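You operate a simulated robot arm through the tools that you are given. There is no shell and no other tool. Be economical: measure what you need, move in short steps, check, and stop when the job is done.

Carry out the task below with a simulated robot arm. There is one attempt and no reset: what you move stays moved.

TASK
Change the crank winder's empty feed bobbin for the Thin one.
Fine: brake on first and leave it on; empty bobbin on tray N30; push the guide in; leave the others.
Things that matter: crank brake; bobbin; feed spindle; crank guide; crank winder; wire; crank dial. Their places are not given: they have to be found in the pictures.

It is judged by the outcome, as a careful person would: the job done as asked, and still so three seconds after it is handed in. It fails if anything else is knocked over, pushed out of place, dropped, spilled or broken.

THE ROBOT
A 6-joint arm with a two-finger parallel gripper, fixed in place. Base frame: the origin is at the foot of the arm, x ahead of it, y to its left, z up. Lengths are in cm, angles in rad, forces in N, time in s.
Its first joint turns from -1.152 to 1.152 rad. Payload 2.7 kg.
Tool frame: the origin (TCP) lies between the finger pads and is the grasp point; the fingertips stand 2.3 cm ahead of it; z points along the fingers, y is the line along which they close. The gripper opens to 9.4 cm. The fingers are 3.8 cm wide and 1 cm thick; the gripper's body (5.4 by 9.6 cm) begins 3.9 cm behind the TCP.
Orientation is told as [roll, pitch, yaw] about the base's x, y, z axes, in that order, counted from this pose: with the fingers straight down and closing along the base's y, the tool's x points along the base's -x, its y along +y and its z along -z.

THE INTERFACE
- The arm moves only by the tool servo_tool. Its argument "increments" is a list of rows, each an object (a shift or turn left out is 0, a gripper value left out holds the last) with "claw": the finger opening in cm, from 0 to 9.4; "travel": the shift along the base's x, y, z in units of 150 mm (1.0 is 150 mm), a list of three; "angular": the turn, a rotation vector about the base's x, y, z in units of 120 degrees (1.0 is 120 degrees), a list of three. In form: [{"claw": claw, "travel": [x, y, z], "angular": [rx, ry, rz]}, ...]. A call has 1 to 10 rows; each row is the pose to reach, as a shift and turn from the pose commanded when the call began. A call with a number of a shift or a turn outside -1 to 1 is refused whole. A row lasts 0.2 s, in which the tool goes at most 5 cm and 0.15 rad; a call with a longer step from one row to the next is refused whole, and so is a gripper value outside its range. A pose out of reach is approached as far as the arm can. The call stops where the force on the tool passes 90 N (or 10 N more than at its start, if that is more) or the arm is blocked; 0.2 s more then pass. The fingers move at their own pace (about 4.5 cm/s each) and stop on an object; they squeeze with about 40 N. The grip force told is the motor's: it shows also when the fingers shut on nothing. Time passes only in rows, and 0.2 s behind the last, so rows that repeat a pose let the fingers close. It gives the time, the measured TCP pose, the force on the tool (base axes), the opening and the grip force at its end, in the units of the frame above (readings bear some noise).
- Cameras (640 x 400 px; columns grow to the right, rows downward): "scene" is fixed at [8.02, -40.83, 140.45]; the picture's right is [0.83, -0.56, 0.00], its down [-0.30, -0.44, -0.84] and it looks along [0.47, 0.70, -0.54] (base axes); focal length 372 px, centre (320, 200). "wrist" rides on the gripper at [-3.9, 0, -4.4] in the tool frame; the picture's right is [0.00, -1.00, 0.00], its down [0.97, 0.00, -0.24] and it looks along [0.24, 0.00, 0.97] (tool axes); focal length 218 px, centre (320, 200).
- get_image(camera): a new picture of that camera. No time passes.
- probe_pixels(camera, pixels): there is no depth. For up to 12 entries [column, row, z] of the newest picture of that camera ("zoom" is the newest enlarged one), the place [x, y] in the base frame at which the ray of that pixel passes the height z, good to about 0.2 cm, but the place of the scene camera against the robot may be out by one fixed shift of up to 2.5 cm in any direction. No time passes.
- close_up(camera, box): a new picture of the part [left, top, right, bottom] of that camera's present view, enlarged. No time passes.
- sign_off(): hands the job in; it is judged then, once.

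Work in short steps. Measure before you move; look again where a grasp or a placing could have gone wrong, and mend it. You have 80 turns and 46 pictures in all, the two below and enlarged ones among them. Open the gripper and draw the arm clear of the work before you hand the job in, unless the task says otherwise; then end with one line.

The tools are called after "Emit:" as a command line: name --argument value ..., lists and objects as JSON in quotes. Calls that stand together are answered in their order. servo_tool: Moves the arm, as the interface text tells. Its arguments: {"type":"object","properties":{"increments":{"type":"array","items":{"type":"object","properties":{"claw":{"type":"number"},"travel":{"type":"array","items":{"type":"number"}},"angular":{"type":"array","items":{"type":"number"}}}}}},"required":["increments"]} The other tools are called the same way: get_image (camera) takes a picture; probe_pixels (camera, pixels) gives the place at which the rays of pixels pass given heights; close_up (camera, box) takes an enlarged picture of a part of a camera's view; sign_off () hands the job in.

At the start:

```text
clock: 0.0
ee_pos: [32.32, 14.32, 108.62]
ee_rot: [0.003, 0.0, 0.001]
ft_force: [-0.2, 0.2, 0.1]
opening: 9.4
grasp_force: 0.1
```

scene: 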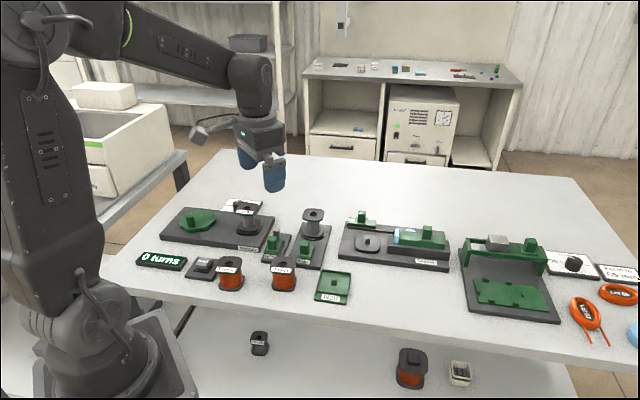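
wrist: 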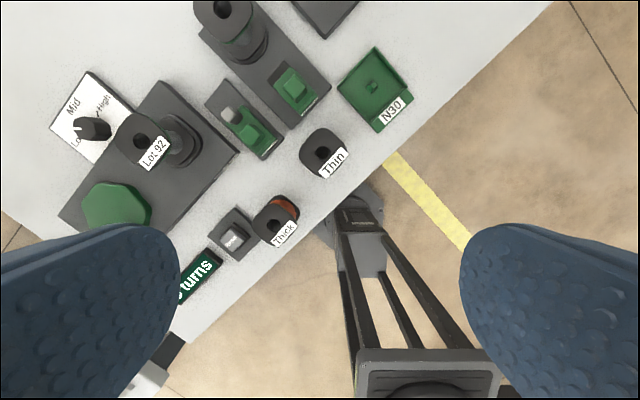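

I take enlarged views of the winder area from both cameras to identify the parts.

Emit:
close_up --camera "scene" --box '[120, 180, 370, 320]'

Emit:
close_up --camera "wrist" --box '[40, 0, 440, 250]'

Emit:
close_up --camera "scene" --box '[320, 200, 640, 350]'

```text
2.56 times, centred on (245, 250) of scene
```

zoom: 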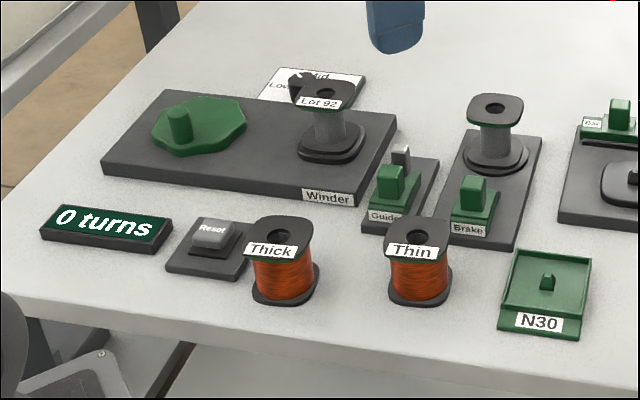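

```text
1.60 times, centred on (240, 125) of wrist
```

zoom: 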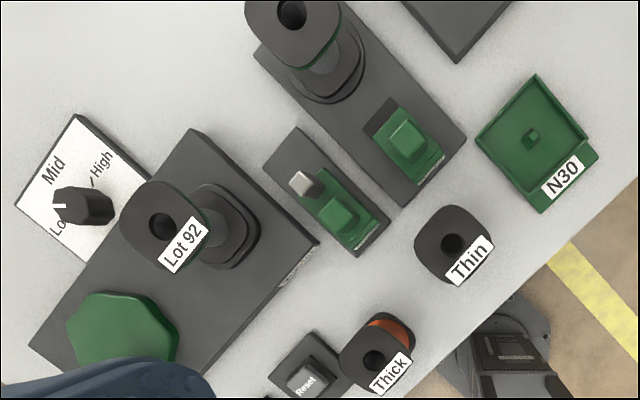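

```text
2.00 times, centred on (480, 275) of scene
```

zoom: 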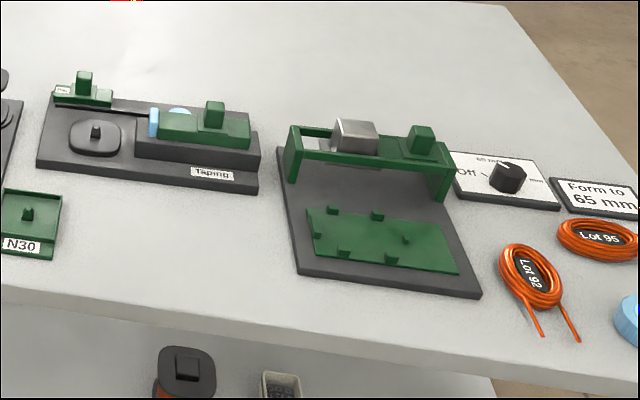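

Brake (slide next to the feed spindle), Guide (slide with grey post), Thin bobbin and N30 tray are visible; I measure them roughly with the wrist camera at two heights.

Emit:
probe_pixels --camera "wrist" --pixels '[[322, 152, 36], [222, 9, 38], [372, 86, 31], [295, 86, 34], [252, 132, 34], [231, 115, 34], [244, 52, 32], [275, 222, 36], [143, 140, 38], [236, 233, 32], [322, 152, 34]]'

Emit:
probe_pixels --camera "scene" --pixels '[[283, 264, 36], [283, 264, 34], [313, 213, 38], [334, 289, 31], [304, 245, 34], [274, 244, 34], [283, 290, 30], [283, 288, 30]]'

```text
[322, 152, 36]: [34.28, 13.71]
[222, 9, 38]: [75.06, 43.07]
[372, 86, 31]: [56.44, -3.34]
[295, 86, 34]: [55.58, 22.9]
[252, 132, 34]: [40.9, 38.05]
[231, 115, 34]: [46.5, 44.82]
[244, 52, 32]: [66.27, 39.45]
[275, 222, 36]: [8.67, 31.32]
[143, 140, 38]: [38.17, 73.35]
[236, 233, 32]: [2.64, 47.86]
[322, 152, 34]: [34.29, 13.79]
```

```text
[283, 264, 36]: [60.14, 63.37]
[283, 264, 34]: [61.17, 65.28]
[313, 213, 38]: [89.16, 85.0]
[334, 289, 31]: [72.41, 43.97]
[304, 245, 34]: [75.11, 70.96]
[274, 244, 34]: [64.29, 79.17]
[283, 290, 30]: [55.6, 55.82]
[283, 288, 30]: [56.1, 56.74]
```

The two cameras only agree if the objects are near z≈85, so the bench is much higher than stated. I probe again at such heights.

Emit:
probe_pixels --camera "wrist" --pixels '[[322, 152, 87], [222, 9, 90], [372, 86, 83], [295, 86, 85], [252, 132, 85], [231, 115, 85], [244, 52, 83], [275, 222, 87], [143, 140, 90]]'

Emit:
probe_pixels --camera "scene" --pixels '[[283, 264, 87], [283, 264, 84], [313, 213, 90], [334, 286, 83], [304, 245, 85], [274, 244, 85], [283, 290, 82]]'

```text
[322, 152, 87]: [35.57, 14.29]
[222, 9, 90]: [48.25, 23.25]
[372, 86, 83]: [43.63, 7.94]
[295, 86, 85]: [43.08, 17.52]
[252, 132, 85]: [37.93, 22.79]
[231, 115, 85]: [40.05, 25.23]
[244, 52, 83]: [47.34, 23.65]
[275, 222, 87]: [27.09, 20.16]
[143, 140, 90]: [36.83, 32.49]
```

```text
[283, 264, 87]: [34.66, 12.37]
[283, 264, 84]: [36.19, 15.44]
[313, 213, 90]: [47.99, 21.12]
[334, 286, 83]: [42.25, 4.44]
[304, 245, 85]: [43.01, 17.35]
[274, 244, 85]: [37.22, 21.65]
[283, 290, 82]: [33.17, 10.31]
```

I shift the wrist camera forward to get parallax and a view of the brake and feed spindle.

Emit:
servo_tool --increments '[{"travel": [0.22, 0.08, 0]}, {"travel": [0.44, 0.16, 0]}, {"travel": [0.64, 0.24, 0]}, {"travel": [0.64, 0.24, 0]}]'

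Emit:
get_image --camera "wrist"

```text
clock: 1.0
ee_pos: [42.23, 18.1, 108.74]
ee_rot: [0.003, 0.0, 0.002]
ft_force: [0.1, -0.2, -1.1]
opening: 9.43
grasp_force: 0.1
```

```text
40 pictures are left
```

wrist: 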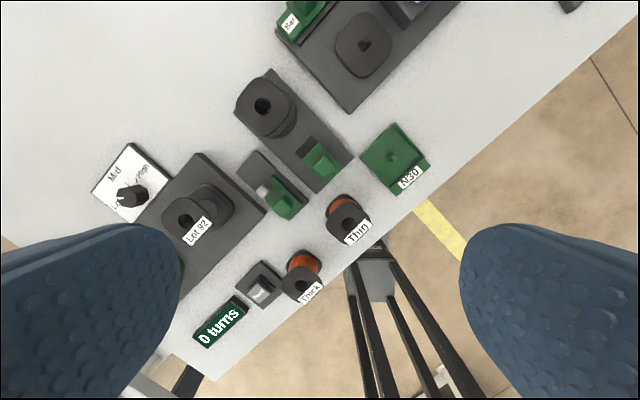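

Emit:
probe_pixels --camera "wrist" --pixels '[[347, 224, 87], [347, 224, 80], [347, 224, 72], [262, 106, 87], [262, 106, 80], [262, 106, 72], [397, 156, 83], [397, 156, 75], [397, 156, 65], [321, 159, 85], [321, 159, 75]]'

Emit:
close_up --camera "wrist" --box '[220, 50, 460, 260]'

```text
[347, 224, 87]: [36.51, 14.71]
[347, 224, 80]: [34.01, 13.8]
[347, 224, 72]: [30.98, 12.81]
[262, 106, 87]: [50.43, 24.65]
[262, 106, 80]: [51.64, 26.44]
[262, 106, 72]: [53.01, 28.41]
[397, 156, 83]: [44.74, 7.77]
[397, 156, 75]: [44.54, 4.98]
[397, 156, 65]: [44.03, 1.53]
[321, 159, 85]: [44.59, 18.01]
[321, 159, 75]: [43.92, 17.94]
```

```text
1.90 times, centred on (340, 155) of wrist
```

zoom: 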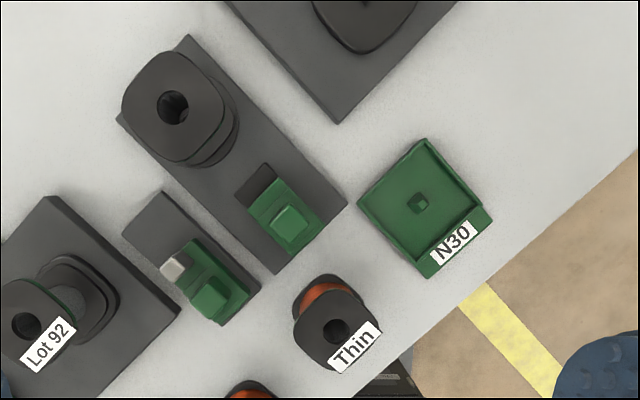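

Triangulating: bench near z≈78–79, Thin top ≈84, feed bobbin top ≈85 at about (50.7, 25.1). I go over toward the feed spindle, lower, to test reach and refine.

Emit:
servo_tool --increments '[{"travel": [0.15, 0.12, -0.1]}, {"travel": [0.3, 0.24, -0.2]}, {"travel": [0.45, 0.36, -0.3]}, {"travel": [0.55, 0.46, -0.35]}, {"travel": [0.55, 0.46, -0.35]}]'

Emit:
get_image --camera "wrist"

```text
clock: 2.2
ee_pos: [50.18, 24.94, 103.24]
ee_rot: [0.003, 0.0, 0.002]
ft_force: [0.0, -0.2, 0.4]
opening: 9.39
grasp_force: 0.2
```

```text
38 pictures are left
```

wrist: 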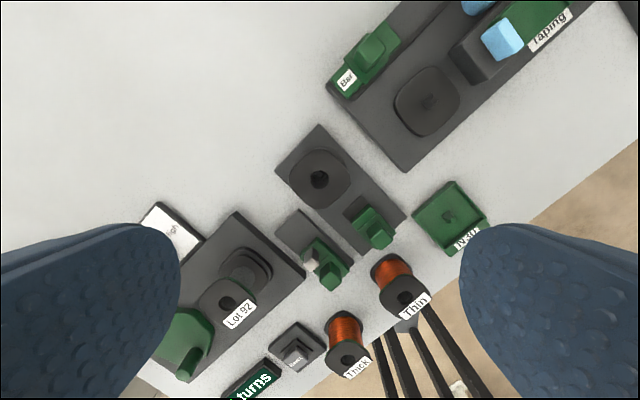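

Emit:
probe_pixels --camera "wrist" --pixels '[[320, 179, 85], [320, 179, 83], [404, 286, 84], [404, 286, 82], [448, 216, 79], [448, 216, 80], [373, 216, 81], [330, 266, 81], [310, 262, 81], [227, 304, 85], [392, 272, 79], [346, 362, 84]]'

Emit:
close_up --camera "wrist" --box '[260, 110, 500, 320]'

```text
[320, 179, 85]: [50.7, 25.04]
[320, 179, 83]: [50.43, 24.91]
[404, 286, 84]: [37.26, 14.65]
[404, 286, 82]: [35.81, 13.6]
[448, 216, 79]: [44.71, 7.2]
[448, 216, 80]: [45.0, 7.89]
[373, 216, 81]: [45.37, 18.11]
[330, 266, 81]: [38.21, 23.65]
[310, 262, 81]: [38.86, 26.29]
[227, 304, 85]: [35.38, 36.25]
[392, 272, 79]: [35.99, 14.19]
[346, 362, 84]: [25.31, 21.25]
```

```text
1.90 times, centred on (380, 215) of wrist
```

zoom: 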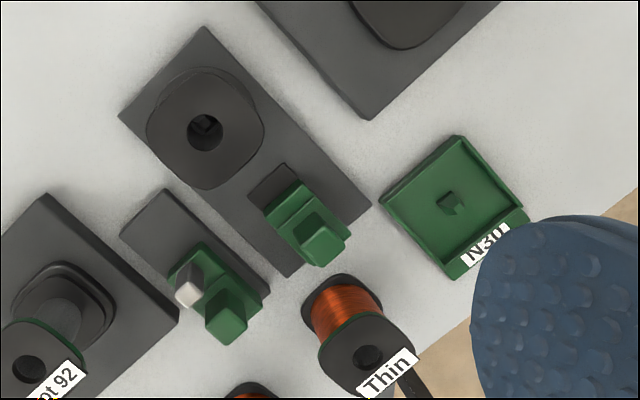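

I turn the tool to line up with the units (≈47° yaw) and move above the brake at z≈95 for a better measurement.

Emit:
servo_tool --increments '[{"travel": [-0.08, -0.09, -0.09], "angular": [0, 0, 0.065]}, {"travel": [-0.16, -0.18, -0.18], "angular": [0, 0, 0.13]}, {"travel": [-0.24, -0.27, -0.27], "angular": [0, 0, 0.195]}, {"travel": [-0.32, -0.36, -0.36], "angular": [0, 0, 0.26]}, {"travel": [-0.4, -0.45, -0.45], "angular": [0, 0, 0.325]}, {"travel": [-0.48, -0.53, -0.55], "angular": [0, 0, 0.392]}, {"travel": [-0.48, -0.53, -0.55], "angular": [0, 0, 0.392]}]'

Emit:
get_image --camera "wrist"

```text
clock: 3.8
ee_pos: [42.78, 16.95, 95.11]
ee_rot: [0.004, 0.001, 0.825]
ft_force: [0.5, -0.1, -0.1]
opening: 9.4
grasp_force: 0.0
```

```text
36 pictures are left
```

wrist: 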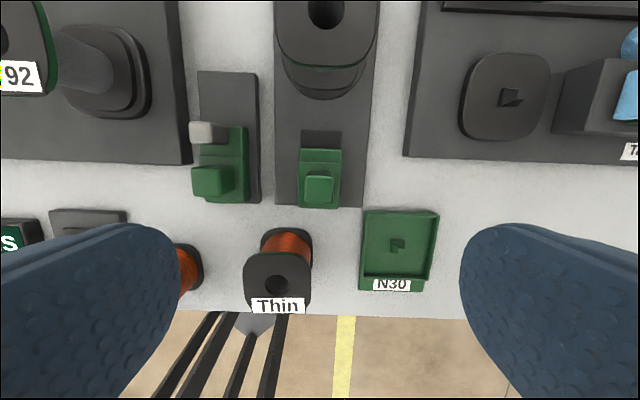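

Emit:
close_up --camera "wrist" --box '[180, 0, 460, 320]'

Emit:
probe_pixels --camera "wrist" --pixels '[[277, 285, 84], [277, 285, 82], [398, 246, 79], [398, 246, 77], [327, 13, 85], [327, 13, 83], [318, 188, 81], [318, 188, 79], [212, 182, 81], [288, 312, 78], [320, 207, 78], [320, 130, 78]]'

Emit:
close_up --camera "scene" --box '[240, 200, 370, 310]'

```text
1.25 times, centred on (320, 160) of wrist
```

zoom: 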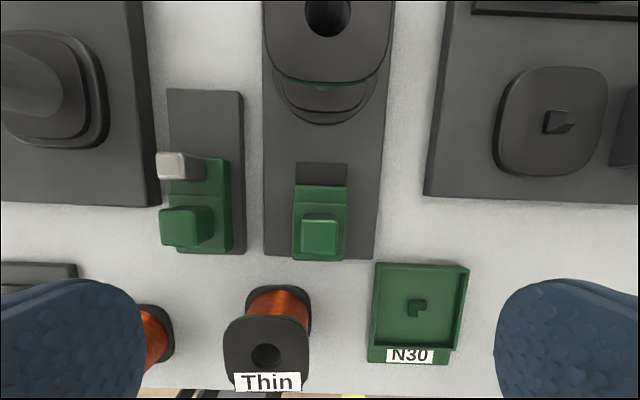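

```text
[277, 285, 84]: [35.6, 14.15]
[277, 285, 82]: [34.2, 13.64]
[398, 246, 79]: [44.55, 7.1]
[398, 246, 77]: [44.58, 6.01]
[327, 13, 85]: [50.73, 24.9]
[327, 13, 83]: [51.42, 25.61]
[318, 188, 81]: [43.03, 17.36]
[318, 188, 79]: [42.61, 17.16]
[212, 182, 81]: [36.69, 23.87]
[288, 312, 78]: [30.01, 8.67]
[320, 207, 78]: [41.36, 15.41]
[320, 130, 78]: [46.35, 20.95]
```

```text
3.64 times, centred on (305, 255) of scene
```

zoom: 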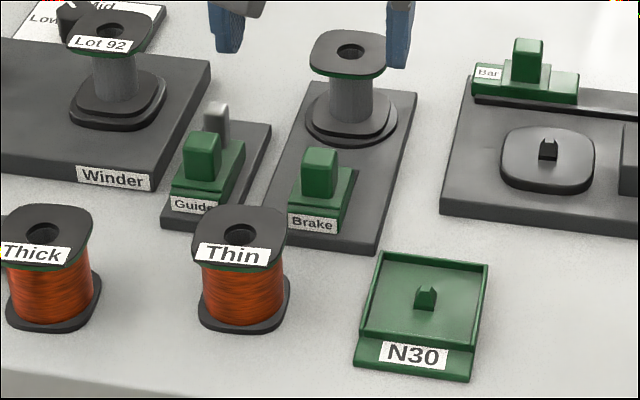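

Everything is aligned. Brake knob top is at about (43.0, 17.4, 81); the dark track lies toward the spindle. I close to 4.5 cm, centre over the knob and descend to z≈87 to check.

Emit:
servo_tool --increments '[{"claw": 4.5, "travel": [0.02, 0.03, -0.2]}, {"claw": 4.5, "travel": [0.02, 0.03, -0.4]}, {"claw": 4.5, "travel": [0.02, 0.03, -0.52]}, {"claw": 4.5, "travel": [0.02, 0.03, -0.52]}]'

Emit:
get_image --camera "wrist"

Emit:
close_up --camera "scene" --box '[240, 190, 370, 280]'

```text
clock: 4.8
ee_pos: [43.22, 17.63, 87.27]
ee_rot: [0.001, 0.0, 0.823]
ft_force: [-0.1, 0.3, -0.4]
opening: 4.51
grasp_force: 0.0
```

```text
33 pictures are left
```

wrist: 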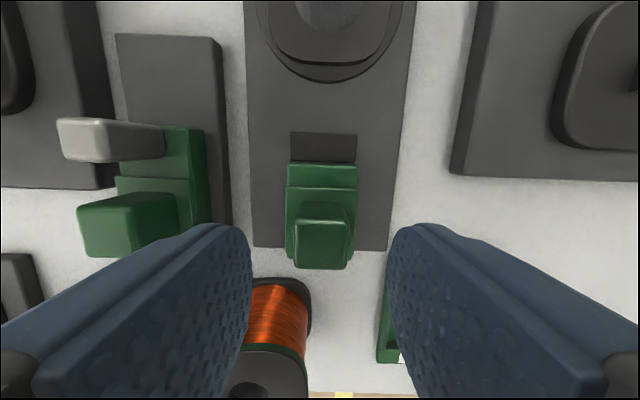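

```text
4.44 times, centred on (305, 235) of scene
```

zoom: 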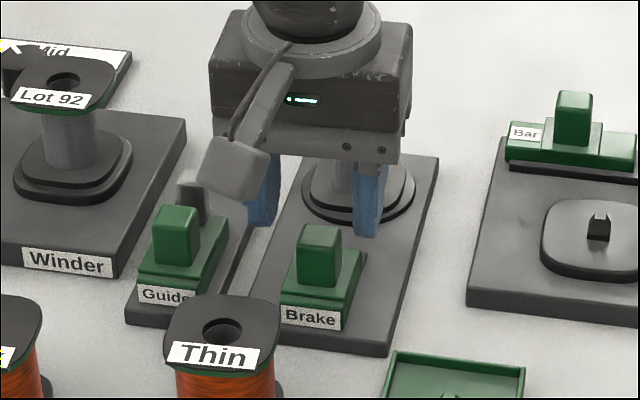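

Emit:
probe_pixels --camera "wrist" --pixels '[[321, 245, 82], [321, 245, 81], [321, 245, 80], [296, 245, 81], [347, 245, 81], [321, 222, 81], [321, 268, 81], [248, 393, 84], [115, 188, 79], [115, 188, 80], [321, 133, 78], [321, 163, 79]]'

```text
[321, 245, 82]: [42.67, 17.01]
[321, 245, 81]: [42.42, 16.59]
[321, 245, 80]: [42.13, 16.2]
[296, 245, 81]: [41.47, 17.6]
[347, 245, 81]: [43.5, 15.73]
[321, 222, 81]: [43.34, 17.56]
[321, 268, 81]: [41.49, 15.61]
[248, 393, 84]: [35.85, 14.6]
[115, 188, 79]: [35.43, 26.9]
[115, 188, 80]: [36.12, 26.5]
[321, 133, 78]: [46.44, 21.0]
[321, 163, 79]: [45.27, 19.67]
```

Knob is centred between the fingers, top ≈82.5. I lower to TCP z≈83.2 and close on it.

Emit:
servo_tool --increments '[{"travel": [0, 0, -0.09]}, {"travel": [0, 0, -0.18]}, {"travel": [0, 0, -0.25]}, {"travel": [0, 0, -0.25]}, {"travel": [0, 0, -0.25], "claw": 1.0}, {"travel": [0, 0, -0.25], "claw": 1.0}, {"travel": [0, 0, -0.25], "claw": 1.0}]'

Emit:
close_up --camera "scene" --box '[240, 190, 370, 280]'

```text
clock: 6.4
ee_pos: [43.32, 17.65, 83.64]
ee_rot: [0.002, 0.002, 0.82]
ft_force: [-9.2, 10.1, -0.3]
opening: 2.28
grasp_force: 45.2
```

```text
4.44 times, centred on (305, 235) of scene
```

zoom: 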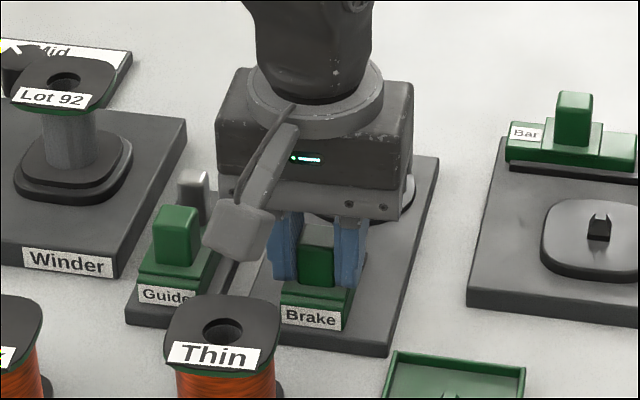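

Gripped the knob (2.28 cm). I slide it toward the spindle in small steps, watching the force.

Emit:
servo_tool --increments '[{"travel": [0.015, 0.017, 0]}, {"travel": [0.03, 0.033, 0]}, {"travel": [0.045, 0.049, 0]}, {"travel": [0.06, 0.065, 0]}, {"travel": [0.06, 0.065, 0]}]'

```text
clock: 7.6
ee_pos: [44.12, 18.58, 83.61]
ee_rot: [0.004, 0.002, 0.822]
ft_force: [-19.0, 17.3, 3.0]
opening: 2.21
grasp_force: 45.0
```

Emit:
servo_tool --increments '[{"travel": [-0.008, 0.007, 0]}, {"travel": [0.007, 0.024, 0]}, {"travel": [0.022, 0.04, 0]}, {"travel": [0.037, 0.056, 0]}, {"travel": [0.037, 0.056, 0]}]'

Emit:
get_image --camera "wrist"

```text
clock: 8.8
ee_pos: [44.96, 19.14, 83.58]
ee_rot: [0.001, 0.001, 0.82]
ft_force: [9.1, -11.2, -10.1]
opening: 2.25
grasp_force: 45.0
```

```text
30 pictures are left
```

wrist: 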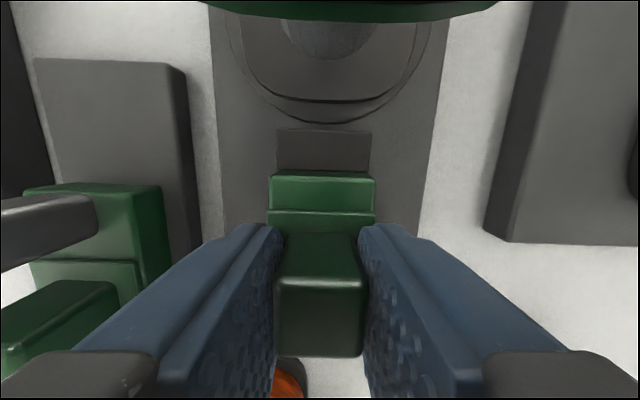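

Emit:
close_up --camera "scene" --box '[240, 190, 370, 280]'

Emit:
probe_pixels --camera "wrist" --pixels '[[323, 172, 79.5], [323, 130, 79.5], [320, 280, 82.5], [320, 235, 82.5]]'

```text
4.44 times, centred on (305, 235) of scene
```

zoom: 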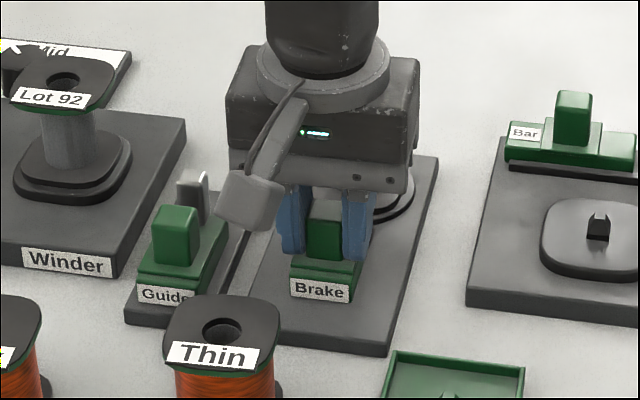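

```text
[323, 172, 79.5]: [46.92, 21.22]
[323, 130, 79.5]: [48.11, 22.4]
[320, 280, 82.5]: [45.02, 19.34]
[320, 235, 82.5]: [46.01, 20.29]
```

The brake slid (its label moved up in the scene view) with a dark shoe ahead of it; the shoe has not reached the spindle plate yet. I continue.

Emit:
servo_tool --increments '[{"travel": [0.018, 0.012, 0]}, {"travel": [0.033, 0.028, 0]}, {"travel": [0.048, 0.045, 0]}, {"travel": [0.063, 0.061, 0]}, {"travel": [0.063, 0.061, 0]}]'

Emit:
get_image --camera "wrist"

```text
clock: 10.0
ee_pos: [45.46, 19.8, 83.51]
ee_rot: [0.007, 0.016, 0.819]
ft_force: [-19.4, -37.0, 6.3]
opening: 2.29
grasp_force: 45.0
```

```text
28 pictures are left
```

wrist: 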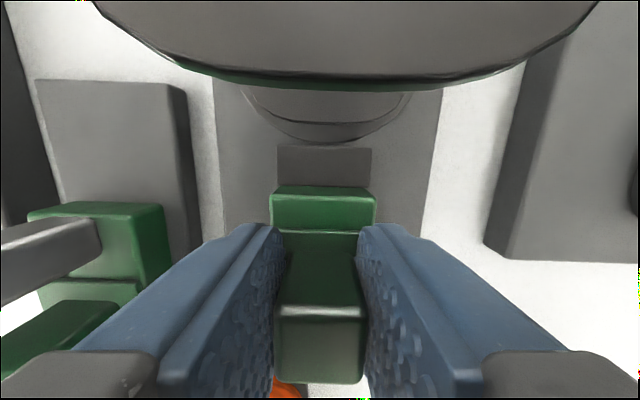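

About 40 N resistance now with the shoe at the flange: end stop. I open the fingers, go up and look.

Emit:
servo_tool --increments '[{"travel": [0.01, 0.011, 0]}, {"travel": [0.01, 0.011, 0]}, {"travel": [-0.02, -0.022, 0], "claw": 4.0}, {"travel": [-0.02, -0.022, 0], "claw": 4.0}, {"travel": [-0.02, -0.022, 0.1], "claw": 4.0}, {"travel": [-0.08, -0.08, 0.3], "claw": 4.0}, {"travel": [-0.14, -0.14, 0.5], "claw": 4.0}, {"travel": [-0.2, -0.2, 0.7], "claw": 4.0}, {"travel": [-0.2, -0.2, 0.7], "claw": 4.0}]'

Emit:
get_image --camera "wrist"

Emit:
close_up --camera "scene" --box '[240, 190, 370, 280]'

```text
clock: 12.0
ee_pos: [42.84, 17.24, 94.02]
ee_rot: [0.001, 0.001, 0.821]
ft_force: [-0.7, -0.1, -1.0]
opening: 4.0
grasp_force: 0.0
```

```text
27 pictures are left
```

wrist: 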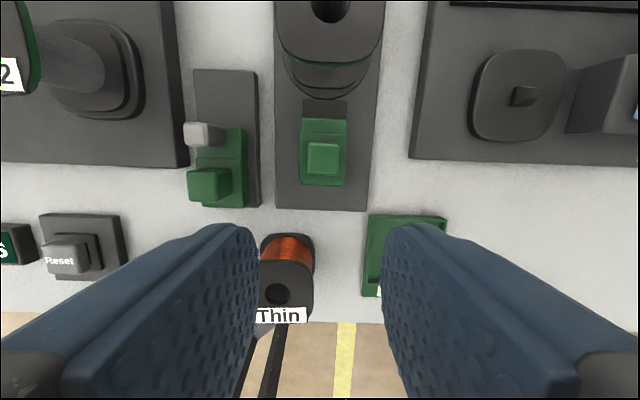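

```text
4.44 times, centred on (305, 235) of scene
```

zoom: 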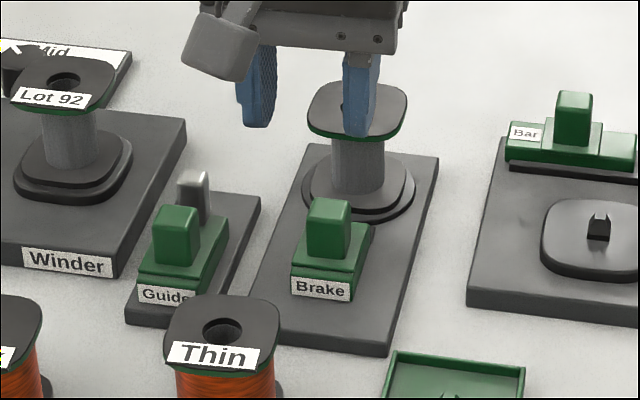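

Brake is pushed fully in with the shoe at the flange. Next I move above the empty feed bobbin at (50.7, 25.0) with the fingers open.

Emit:
servo_tool --increments '[{"travel": [0.13, 0.13, 0], "claw": 8.5}, {"travel": [0.26, 0.26, 0]}, {"travel": [0.4, 0.4, 0]}, {"travel": [0.524, 0.517, -0.05]}, {"travel": [0.524, 0.517, -0.13]}, {"travel": [0.524, 0.517, -0.13]}]'

Emit:
get_image --camera "wrist"

```text
clock: 13.4
ee_pos: [50.69, 24.89, 92.28]
ee_rot: [0.002, 0.001, 0.823]
ft_force: [0.7, 0.9, 0.5]
opening: 8.49
grasp_force: 0.1
```

```text
25 pictures are left
```

wrist: 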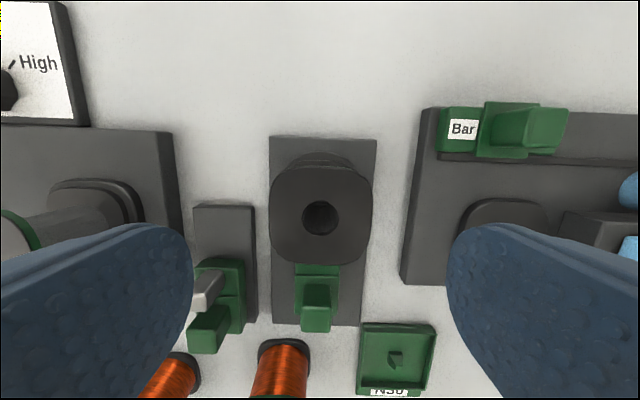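

Emit:
probe_pixels --camera "wrist" --pixels '[[320, 218, 85], [320, 218, 84.5], [270, 215, 85], [371, 215, 85]]'

```text
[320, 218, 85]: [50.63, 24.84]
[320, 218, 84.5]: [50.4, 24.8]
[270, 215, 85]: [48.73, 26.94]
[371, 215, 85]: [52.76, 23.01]
```

The bobbin hole is right under the TCP (50.6, 24.9), flange 5.6 cm wide. I descend to z≈84 with a 7.4 cm opening and close.

Emit:
servo_tool --increments '[{"travel": [0, 0.003, -0.15], "claw": 7.4}, {"travel": [0, 0.003, -0.3]}, {"travel": [0, 0.003, -0.42]}, {"travel": [0, 0.003, -0.5]}, {"travel": [0, 0.003, -0.56]}, {"travel": [0, 0.003, -0.56]}, {"travel": [0, 0.003, -0.56], "claw": 4.5}, {"travel": [0, 0.003, -0.56], "claw": 4.5}, {"travel": [0, 0.003, -0.56], "claw": 4.5}]'

Emit:
close_up --camera "scene" --box '[240, 190, 370, 280]'

```text
clock: 15.4
ee_pos: [50.65, 24.9, 83.74]
ee_rot: [0.002, 0.001, 0.823]
ft_force: [-0.6, 0.0, -0.1]
opening: 5.49
grasp_force: 40.0
```

```text
4.44 times, centred on (305, 235) of scene
```

zoom: 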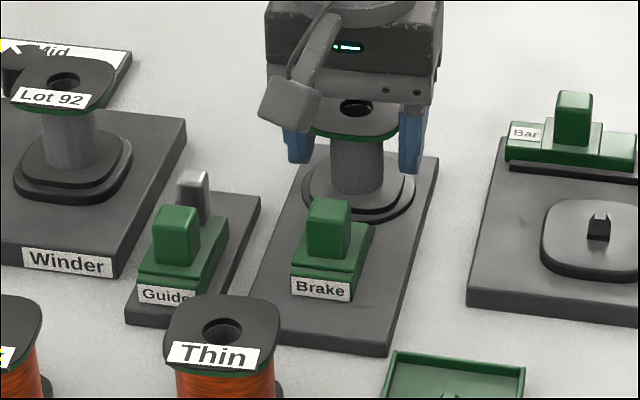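

Gripped at 5.49 cm with no side load. I lift straight up and check.

Emit:
servo_tool --increments '[{"travel": [0, 0, 0.08]}, {"travel": [0, 0, 0.2]}, {"travel": [0, 0, 0.4]}, {"travel": [0, 0, 0.6]}, {"travel": [0, 0, 0.75]}, {"travel": [0, 0, 0.75]}]'

Emit:
get_image --camera "scene"

Emit:
get_image --camera "wrist"

```text
clock: 16.8
ee_pos: [50.53, 24.93, 94.97]
ee_rot: [0.001, 0.001, 0.824]
ft_force: [-0.4, 0.9, -0.1]
opening: 5.48
grasp_force: 39.7
```

```text
23 pictures are left
```

scene: 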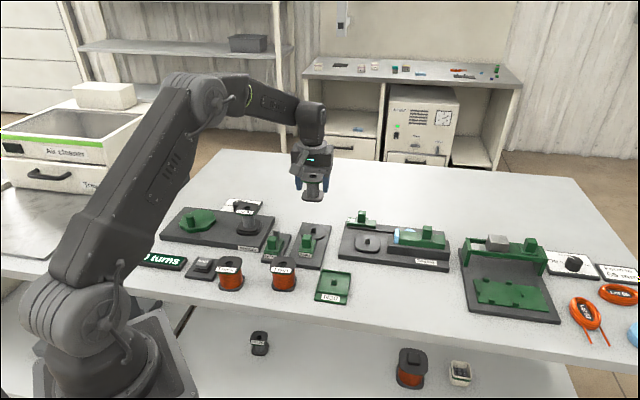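

```text
22 pictures are left
```

wrist: 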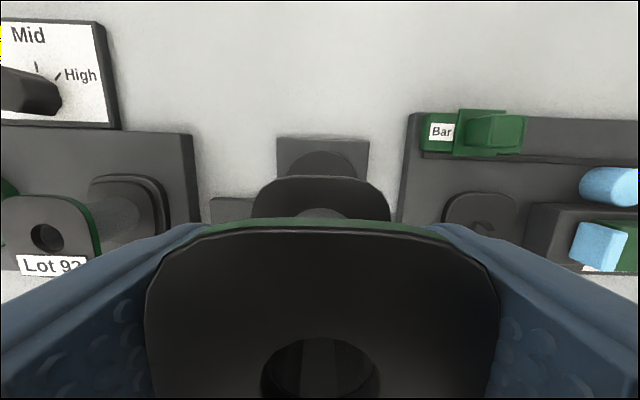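

The empty bobbin came free cleanly. I carry it toward a spot just behind (operator side of) N30 so the wrist camera can see the tray peg ahead of the bobbin.

Emit:
servo_tool --increments '[{"travel": [-0.13, -0.24, 0]}, {"travel": [-0.26, -0.48, 0]}, {"travel": [-0.38, -0.72, 0]}, {"travel": [-0.5, -0.96, 0]}]'

Emit:
servo_tool --increments '[{"travel": [-0.13, -0.24, 0]}, {"travel": [-0.26, -0.5, 0]}, {"travel": [-0.26, -0.6, 0]}, {"travel": [-0.26, -0.6, 0]}]'

Emit:
get_image --camera "wrist"

```text
clock: 17.8
ee_pos: [43.21, 10.59, 94.96]
ee_rot: [0.002, 0.0, 0.823]
ft_force: [0.1, -0.7, -0.8]
opening: 5.47
grasp_force: 39.9
```

```text
clock: 18.8
ee_pos: [39.46, 1.32, 95.02]
ee_rot: [0.002, -0.001, 0.821]
ft_force: [0.8, 1.0, 0.9]
opening: 5.47
grasp_force: 39.8
```

```text
21 pictures are left
```

wrist: 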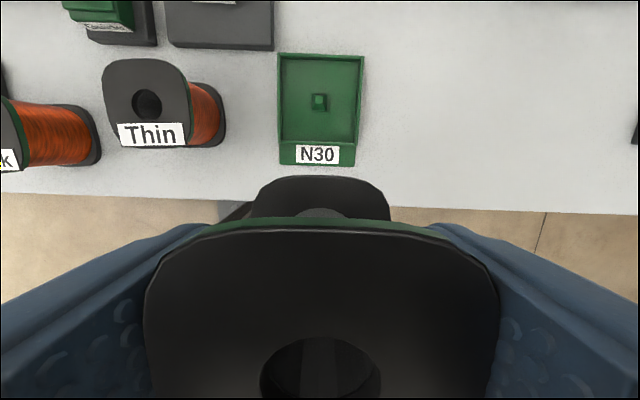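

Emit:
probe_pixels --camera "wrist" --pixels '[[319, 101, 80], [319, 101, 79], [319, 101, 78], [281, 55, 79], [363, 57, 79], [280, 140, 79], [359, 142, 79], [147, 105, 84], [147, 105, 83], [280, 165, 78], [354, 166, 78]]'

Emit:
close_up --camera "wrist" --box '[260, 40, 380, 180]'

```text
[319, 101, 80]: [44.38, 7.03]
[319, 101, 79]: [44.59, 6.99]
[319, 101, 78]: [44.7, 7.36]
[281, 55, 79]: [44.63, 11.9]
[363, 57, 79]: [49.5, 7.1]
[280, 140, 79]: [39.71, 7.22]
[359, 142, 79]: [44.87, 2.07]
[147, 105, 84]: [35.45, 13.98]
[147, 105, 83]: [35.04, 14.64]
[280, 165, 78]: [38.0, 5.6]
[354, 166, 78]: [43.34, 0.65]
```

```text
2.86 times, centred on (320, 110) of wrist
```

zoom: 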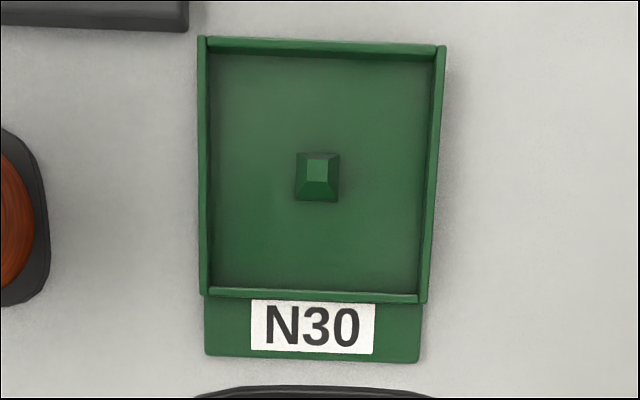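

Peg is at about (44.55, 7.08). I move over it and descend to z≈86, then check alignment in the scene view.

Emit:
servo_tool --increments '[{"travel": [0.17, 0.19, 0]}, {"travel": [0.339, 0.384, 0]}, {"travel": [0.339, 0.384, -0.2]}, {"travel": [0.339, 0.384, -0.4]}, {"travel": [0.339, 0.384, -0.6]}, {"travel": [0.339, 0.384, -0.6]}]'

Emit:
close_up --camera "scene" --box '[270, 220, 400, 310]'

```text
clock: 20.2
ee_pos: [44.45, 7.41, 86.18]
ee_rot: [0.001, 0.001, 0.823]
ft_force: [0.8, 0.5, 0.7]
opening: 5.44
grasp_force: 40.3
```

```text
4.44 times, centred on (335, 265) of scene
```

zoom: 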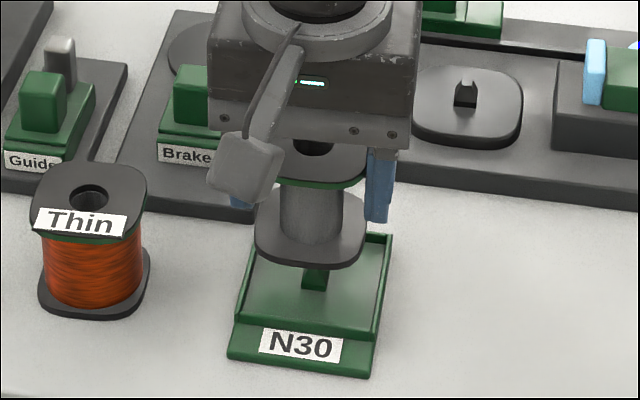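

Aligned; I correct the small y offset and lower to just above the peg.

Emit:
servo_tool --increments '[{"travel": [0.005, -0.017, 0]}, {"travel": [0.005, -0.017, -0.05]}, {"travel": [0.005, -0.017, -0.1]}, {"travel": [0.005, -0.017, -0.1]}]'

Emit:
close_up --camera "scene" --box '[290, 230, 380, 310]'

```text
clock: 21.2
ee_pos: [44.52, 7.0, 84.65]
ee_rot: [0.003, -0.001, 0.822]
ft_force: [-0.9, -0.7, -0.2]
opening: 5.45
grasp_force: 40.4
```

```text
5.00 times, centred on (335, 270) of scene
```

zoom: 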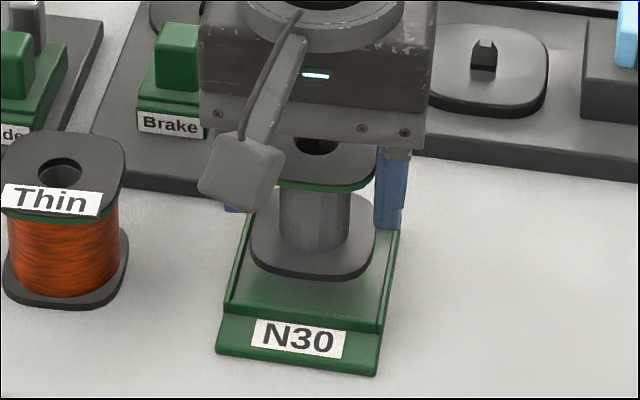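

Emit:
servo_tool --increments '[{"travel": [0, 0, -0.02]}, {"travel": [0, 0, -0.04]}, {"travel": [0, 0, -0.06]}, {"travel": [0, 0, -0.06]}]'

Emit:
servo_tool --increments '[{"travel": [0, 0, -0.015]}, {"travel": [0, 0, -0.03]}, {"travel": [0, 0, -0.03]}]'

Emit:
close_up --camera "scene" --box '[290, 230, 380, 310]'

```text
clock: 22.2
ee_pos: [44.32, 7.16, 83.62]
ee_rot: [0.002, 0.001, 0.822]
ft_force: [-1.6, -1.0, -1.0]
opening: 5.45
grasp_force: 39.9
```

```text
clock: 23.0
ee_pos: [44.41, 7.2, 83.19]
ee_rot: [0.001, 0.0, 0.821]
ft_force: [-0.1, 0.5, 0.0]
opening: 5.46
grasp_force: 40.1
```

```text
5.00 times, centred on (335, 270) of scene
```

zoom: 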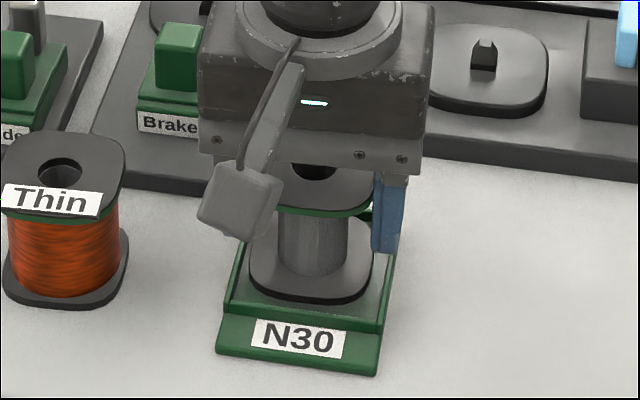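

Emit:
servo_tool --increments '[{"travel": [0.003, 0, -0.01]}, {"travel": [0.003, 0, -0.02]}, {"travel": [0.003, 0, -0.02]}]'

Emit:
servo_tool --increments '[{"travel": [0, 0, -0.01]}, {"travel": [0, 0, -0.02]}, {"travel": [0, 0, -0.02]}]'

```text
clock: 23.8
ee_pos: [44.52, 7.03, 82.76]
ee_rot: [0.001, 0.001, 0.823]
ft_force: [-0.4, -0.1, 0.0]
opening: 5.45
grasp_force: 40.0
```

```text
clock: 24.6
ee_pos: [44.47, 7.05, 82.68]
ee_rot: [0.0, -0.003, 0.823]
ft_force: [-7.5, -0.2, 26.1]
opening: 5.47
grasp_force: 39.6
```

Contact (26 N up) at z≈82.7. I check whether it is seated before releasing.

Emit:
close_up --camera "scene" --box '[290, 230, 380, 310]'

```text
5.00 times, centred on (335, 270) of scene
```

zoom: 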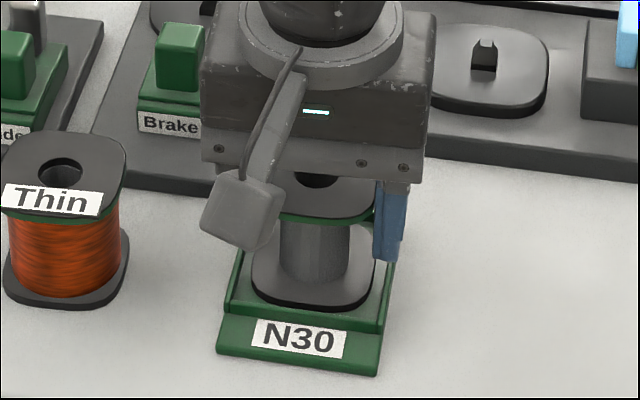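

Seated on the tray floor. I release and rise.

Emit:
servo_tool --increments '[{"travel": [0, 0, 0.01]}, {"travel": [0, 0, 0.01], "claw": 7.2}, {"travel": [0, 0, 0.01], "claw": 7.2}, {"travel": [0, 0, 0.01], "claw": 7.2}, {"travel": [0, 0, 0.2]}, {"travel": [0, 0, 0.45]}, {"travel": [0, 0, 0.7]}, {"travel": [0, 0, 0.7]}]'

Emit:
get_image --camera "wrist"

```text
clock: 26.4
ee_pos: [44.42, 7.19, 92.94]
ee_rot: [0.003, 0.001, 0.823]
ft_force: [0.0, -0.8, 0.1]
opening: 7.21
grasp_force: 0.0
```

```text
15 pictures are left
```

wrist: 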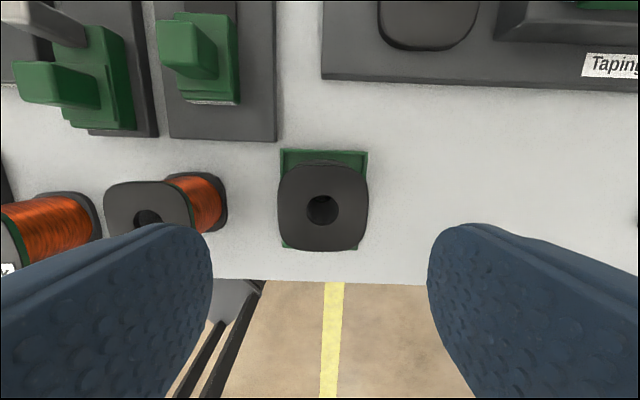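

The empty bobbin stands centred on N30. I move above the Thin bobbin at about (35.55, 14.2).

Emit:
servo_tool --increments '[{"travel": [-0.2, 0.16, 0]}, {"travel": [-0.4, 0.32, 0]}, {"travel": [-0.591, 0.467, 0]}, {"travel": [-0.591, 0.467, 0]}]'

Emit:
get_image --camera "wrist"

```text
clock: 27.4
ee_pos: [35.46, 14.03, 93.32]
ee_rot: [0.001, 0.001, 0.823]
ft_force: [-1.4, 0.5, 0.3]
opening: 7.21
grasp_force: 0.2
```

```text
14 pictures are left
```

wrist: 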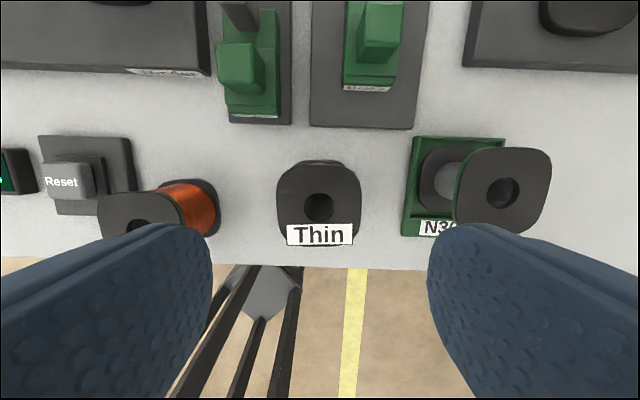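

Emit:
probe_pixels --camera "wrist" --pixels '[[319, 207, 84], [319, 207, 83.6], [278, 205, 84], [361, 205, 84]]'

```text
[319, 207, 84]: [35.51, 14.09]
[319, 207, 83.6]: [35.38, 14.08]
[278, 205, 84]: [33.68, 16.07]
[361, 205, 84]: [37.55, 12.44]
```

Thin is centred under the TCP. I descend to z≈82.6 and grip its flanges.

Emit:
servo_tool --increments '[{"travel": [0, 0, -0.2]}, {"travel": [0, 0, -0.4]}, {"travel": [0, 0, -0.55]}, {"travel": [0, 0, -0.65]}, {"travel": [0, 0, -0.71]}, {"travel": [0, 0, -0.71]}, {"travel": [0, 0, -0.71], "claw": 4.5}, {"travel": [0, 0, -0.71], "claw": 4.5}, {"travel": [0, 0, -0.71], "claw": 4.5}]'

Emit:
servo_tool --increments '[{"travel": [0, 0, 0.05]}, {"travel": [0, 0, 0.2]}, {"travel": [0, 0, 0.4]}, {"travel": [0, 0, 0.6]}, {"travel": [0, 0, 0.8]}, {"travel": [0, 0, 0.8]}]'

Emit:
get_image --camera "wrist"

```text
clock: 29.4
ee_pos: [35.55, 14.04, 82.39]
ee_rot: [0.002, -0.001, 0.822]
ft_force: [0.8, 0.7, -0.7]
opening: 5.56
grasp_force: 40.3
```

```text
clock: 30.8
ee_pos: [35.63, 14.21, 94.3]
ee_rot: [0.002, 0.001, 0.822]
ft_force: [1.0, 0.4, -4.0]
opening: 5.57
grasp_force: 40.0
```

```text
13 pictures are left
```

wrist: 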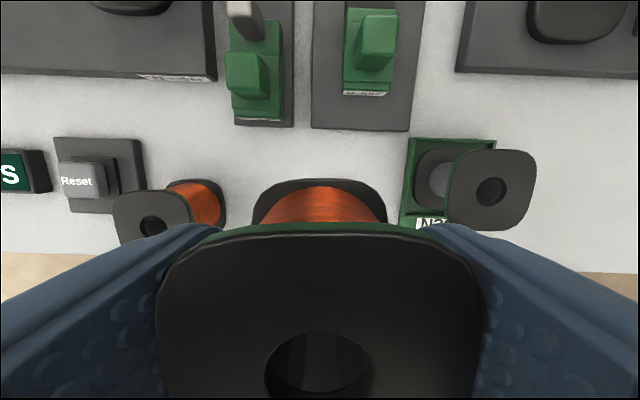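

Thin is held well. I move to a hover 8 cm short of the feed spindle to see its peg ahead of the bobbin.

Emit:
servo_tool --increments '[{"travel": [0.22, 0.11, 0.05]}, {"travel": [0.44, 0.22, 0.05]}, {"travel": [0.64, 0.33, 0.05]}, {"travel": [0.64, 0.33, 0.05]}]'

Emit:
get_image --camera "wrist"

```text
clock: 31.8
ee_pos: [45.11, 19.0, 95.14]
ee_rot: [0.003, -0.001, 0.821]
ft_force: [-0.9, 0.1, -3.2]
opening: 5.56
grasp_force: 40.3
```

```text
12 pictures are left
```

wrist: 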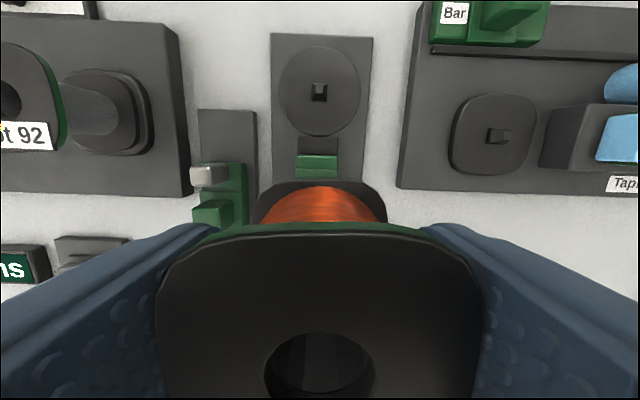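

Emit:
probe_pixels --camera "wrist" --pixels '[[320, 92, 80.5], [320, 92, 80], [320, 92, 81], [280, 92, 80], [360, 92, 80]]'

Emit:
close_up --camera "wrist" --box '[265, 30, 375, 190]'

```text
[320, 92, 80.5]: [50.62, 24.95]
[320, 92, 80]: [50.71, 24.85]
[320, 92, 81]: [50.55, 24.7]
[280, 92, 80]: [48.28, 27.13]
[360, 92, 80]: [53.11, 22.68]
```

```text
2.50 times, centred on (320, 110) of wrist
```

zoom: 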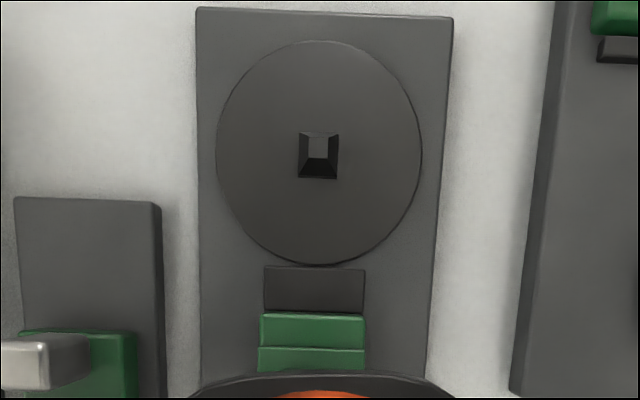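

The shoe presses against the turntable (brake on); the peg is at (50.65, 24.88). I move over it and descend to z≈86.

Emit:
servo_tool --increments '[{"travel": [0.18, 0.19, 0]}, {"travel": [0.366, 0.391, 0]}, {"travel": [0.366, 0.391, -0.2]}, {"travel": [0.366, 0.391, -0.4]}, {"travel": [0.366, 0.391, -0.6]}, {"travel": [0.366, 0.391, -0.6]}]'

Emit:
servo_tool --increments '[{"travel": [0, 0, 0]}]'

Emit:
close_up --camera "scene" --box '[260, 190, 370, 270]'

```text
clock: 33.2
ee_pos: [50.72, 24.82, 86.1]
ee_rot: [0.002, 0.0, 0.822]
ft_force: [0.8, 0.0, -3.5]
opening: 5.56
grasp_force: 40.1
```

```text
clock: 33.6
ee_pos: [50.63, 24.91, 86.05]
ee_rot: [0.002, -0.001, 0.823]
ft_force: [-0.1, 0.3, -2.5]
opening: 5.53
grasp_force: 39.8
```

```text
5.00 times, centred on (315, 230) of scene
```

zoom: 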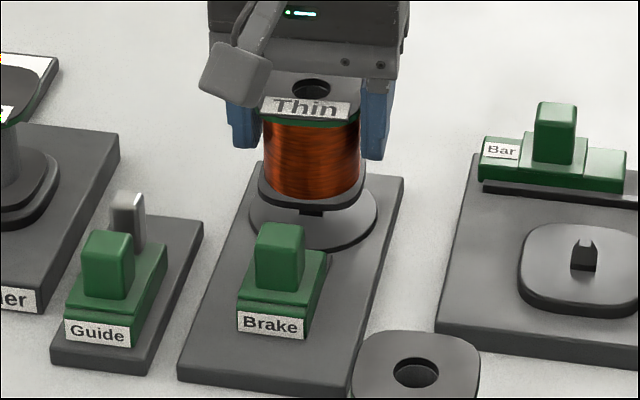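

Peg is under the bobbin centre. I lower gently toward the seat (expected TCP ≈83.7).

Emit:
servo_tool --increments '[{"travel": [0, 0, -0.03]}, {"travel": [0, 0, -0.06]}, {"travel": [0, 0, -0.09]}, {"travel": [0, 0, -0.12]}, {"travel": [0, 0, -0.13]}, {"travel": [0, 0, -0.13]}]'

Emit:
servo_tool --increments '[{"travel": [0, 0, -0.01]}, {"travel": [0, 0, -0.02]}, {"travel": [0, 0, -0.02]}]'

```text
clock: 35.0
ee_pos: [50.73, 24.96, 84.23]
ee_rot: [0.002, 0.0, 0.822]
ft_force: [0.2, -0.2, -3.3]
opening: 5.57
grasp_force: 39.8
```

```text
clock: 35.8
ee_pos: [50.66, 24.9, 84.04]
ee_rot: [-0.001, 0.0, 0.823]
ft_force: [-2.0, -1.4, 4.9]
opening: 5.55
grasp_force: 40.2
```

Emit:
servo_tool --increments '[{"travel": [0, 0, -0.01]}, {"travel": [0, 0, -0.015]}, {"travel": [0, 0, -0.015]}]'

Emit:
close_up --camera "scene" --box '[260, 190, 370, 270]'

```text
clock: 36.6
ee_pos: [50.82, 25.04, 84.01]
ee_rot: [0.002, -0.004, 0.823]
ft_force: [-11.6, -1.4, 30.2]
opening: 5.57
grasp_force: 39.6
```

```text
5.00 times, centred on (315, 230) of scene
```

zoom: 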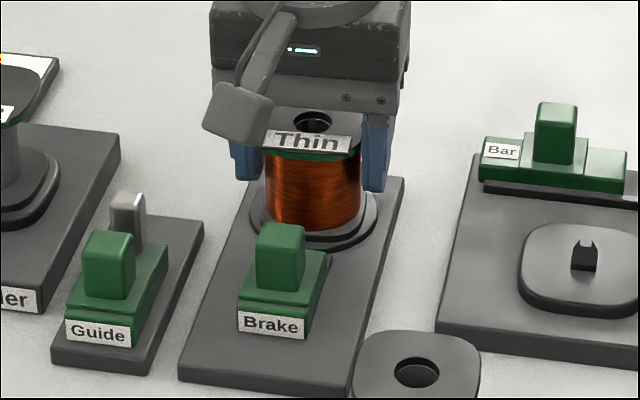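

Seated flat on the turntable (30 N, hard stop). I release and rise straight up.

Emit:
servo_tool --increments '[{"travel": [0, 0, 0.015]}, {"travel": [0, 0, 0.015], "claw": 7.4}, {"travel": [0, 0, 0.015], "claw": 7.4}, {"travel": [0, 0, 0.015], "claw": 7.4}, {"travel": [0, 0, 0.2]}, {"travel": [0, 0, 0.45]}, {"travel": [0, 0, 0.65]}, {"travel": [0, 0, 0.65]}]'

Emit:
get_image --camera "wrist"

```text
clock: 38.4
ee_pos: [50.66, 24.82, 93.68]
ee_rot: [0.0, 0.001, 0.822]
ft_force: [0.4, 0.2, 0.1]
opening: 7.4
grasp_force: 0.1
```

```text
8 pictures are left
```

wrist: 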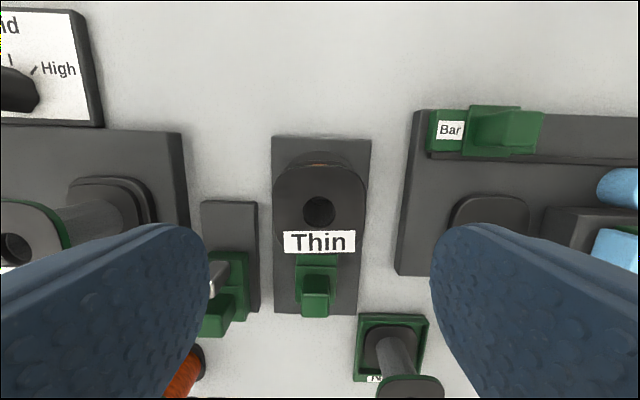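

Thin is on the spindle. Now I move above the guide knob (est. (37.4, 23.5)) with a 4.5 cm opening and look.

Emit:
servo_tool --increments '[{"travel": [-0.28, -0.03, 0], "claw": 4.5}, {"travel": [-0.58, -0.06, 0]}, {"travel": [-0.884, -0.088, 0]}, {"travel": [-0.884, -0.088, -0.1]}, {"travel": [-0.884, -0.088, -0.1]}]'

Emit:
get_image --camera "wrist"

```text
clock: 39.6
ee_pos: [37.48, 23.8, 91.8]
ee_rot: [0.002, -0.001, 0.821]
ft_force: [-0.9, -0.4, -0.5]
opening: 4.52
grasp_force: 0.0
```

```text
7 pictures are left
```

wrist: 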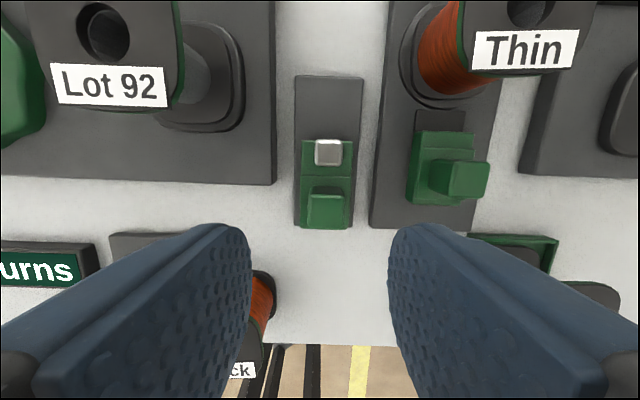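

Emit:
probe_pixels --camera "wrist" --pixels '[[327, 210, 82.5], [327, 210, 82], [328, 152, 83], [328, 163, 83], [275, 183, 80], [275, 183, 79.5], [328, 228, 79.5], [328, 75, 79.5], [307, 210, 82.5], [348, 210, 82.5]]'

```text
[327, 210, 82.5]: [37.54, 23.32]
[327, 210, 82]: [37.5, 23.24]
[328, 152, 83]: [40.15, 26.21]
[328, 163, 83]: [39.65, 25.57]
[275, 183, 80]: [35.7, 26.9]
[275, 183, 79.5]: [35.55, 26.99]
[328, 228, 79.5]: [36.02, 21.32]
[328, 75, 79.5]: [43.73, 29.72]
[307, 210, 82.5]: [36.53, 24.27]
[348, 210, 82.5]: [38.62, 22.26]
```

Guide knob is at (37.54, 23.3), with the post 3 cm ahead of it, so the fingers fit. I descend to z≈83.6 and grip the knob.

Emit:
servo_tool --increments '[{"travel": [0.004, -0.018, -0.15]}, {"travel": [0.004, -0.018, -0.3]}, {"travel": [0.004, -0.018, -0.42]}, {"travel": [0.004, -0.018, -0.5]}, {"travel": [0.004, -0.018, -0.547]}, {"travel": [0.004, -0.018, -0.547]}, {"travel": [0.004, -0.018, -0.547], "claw": 1.0}, {"travel": [0.004, -0.018, -0.547], "claw": 1.0}, {"travel": [0.004, -0.018, -0.547], "claw": 1.0}]'

```text
clock: 41.6
ee_pos: [37.4, 23.4, 83.68]
ee_rot: [0.001, 0.001, 0.821]
ft_force: [-5.6, 6.7, -1.6]
opening: 2.26
grasp_force: 44.9
```

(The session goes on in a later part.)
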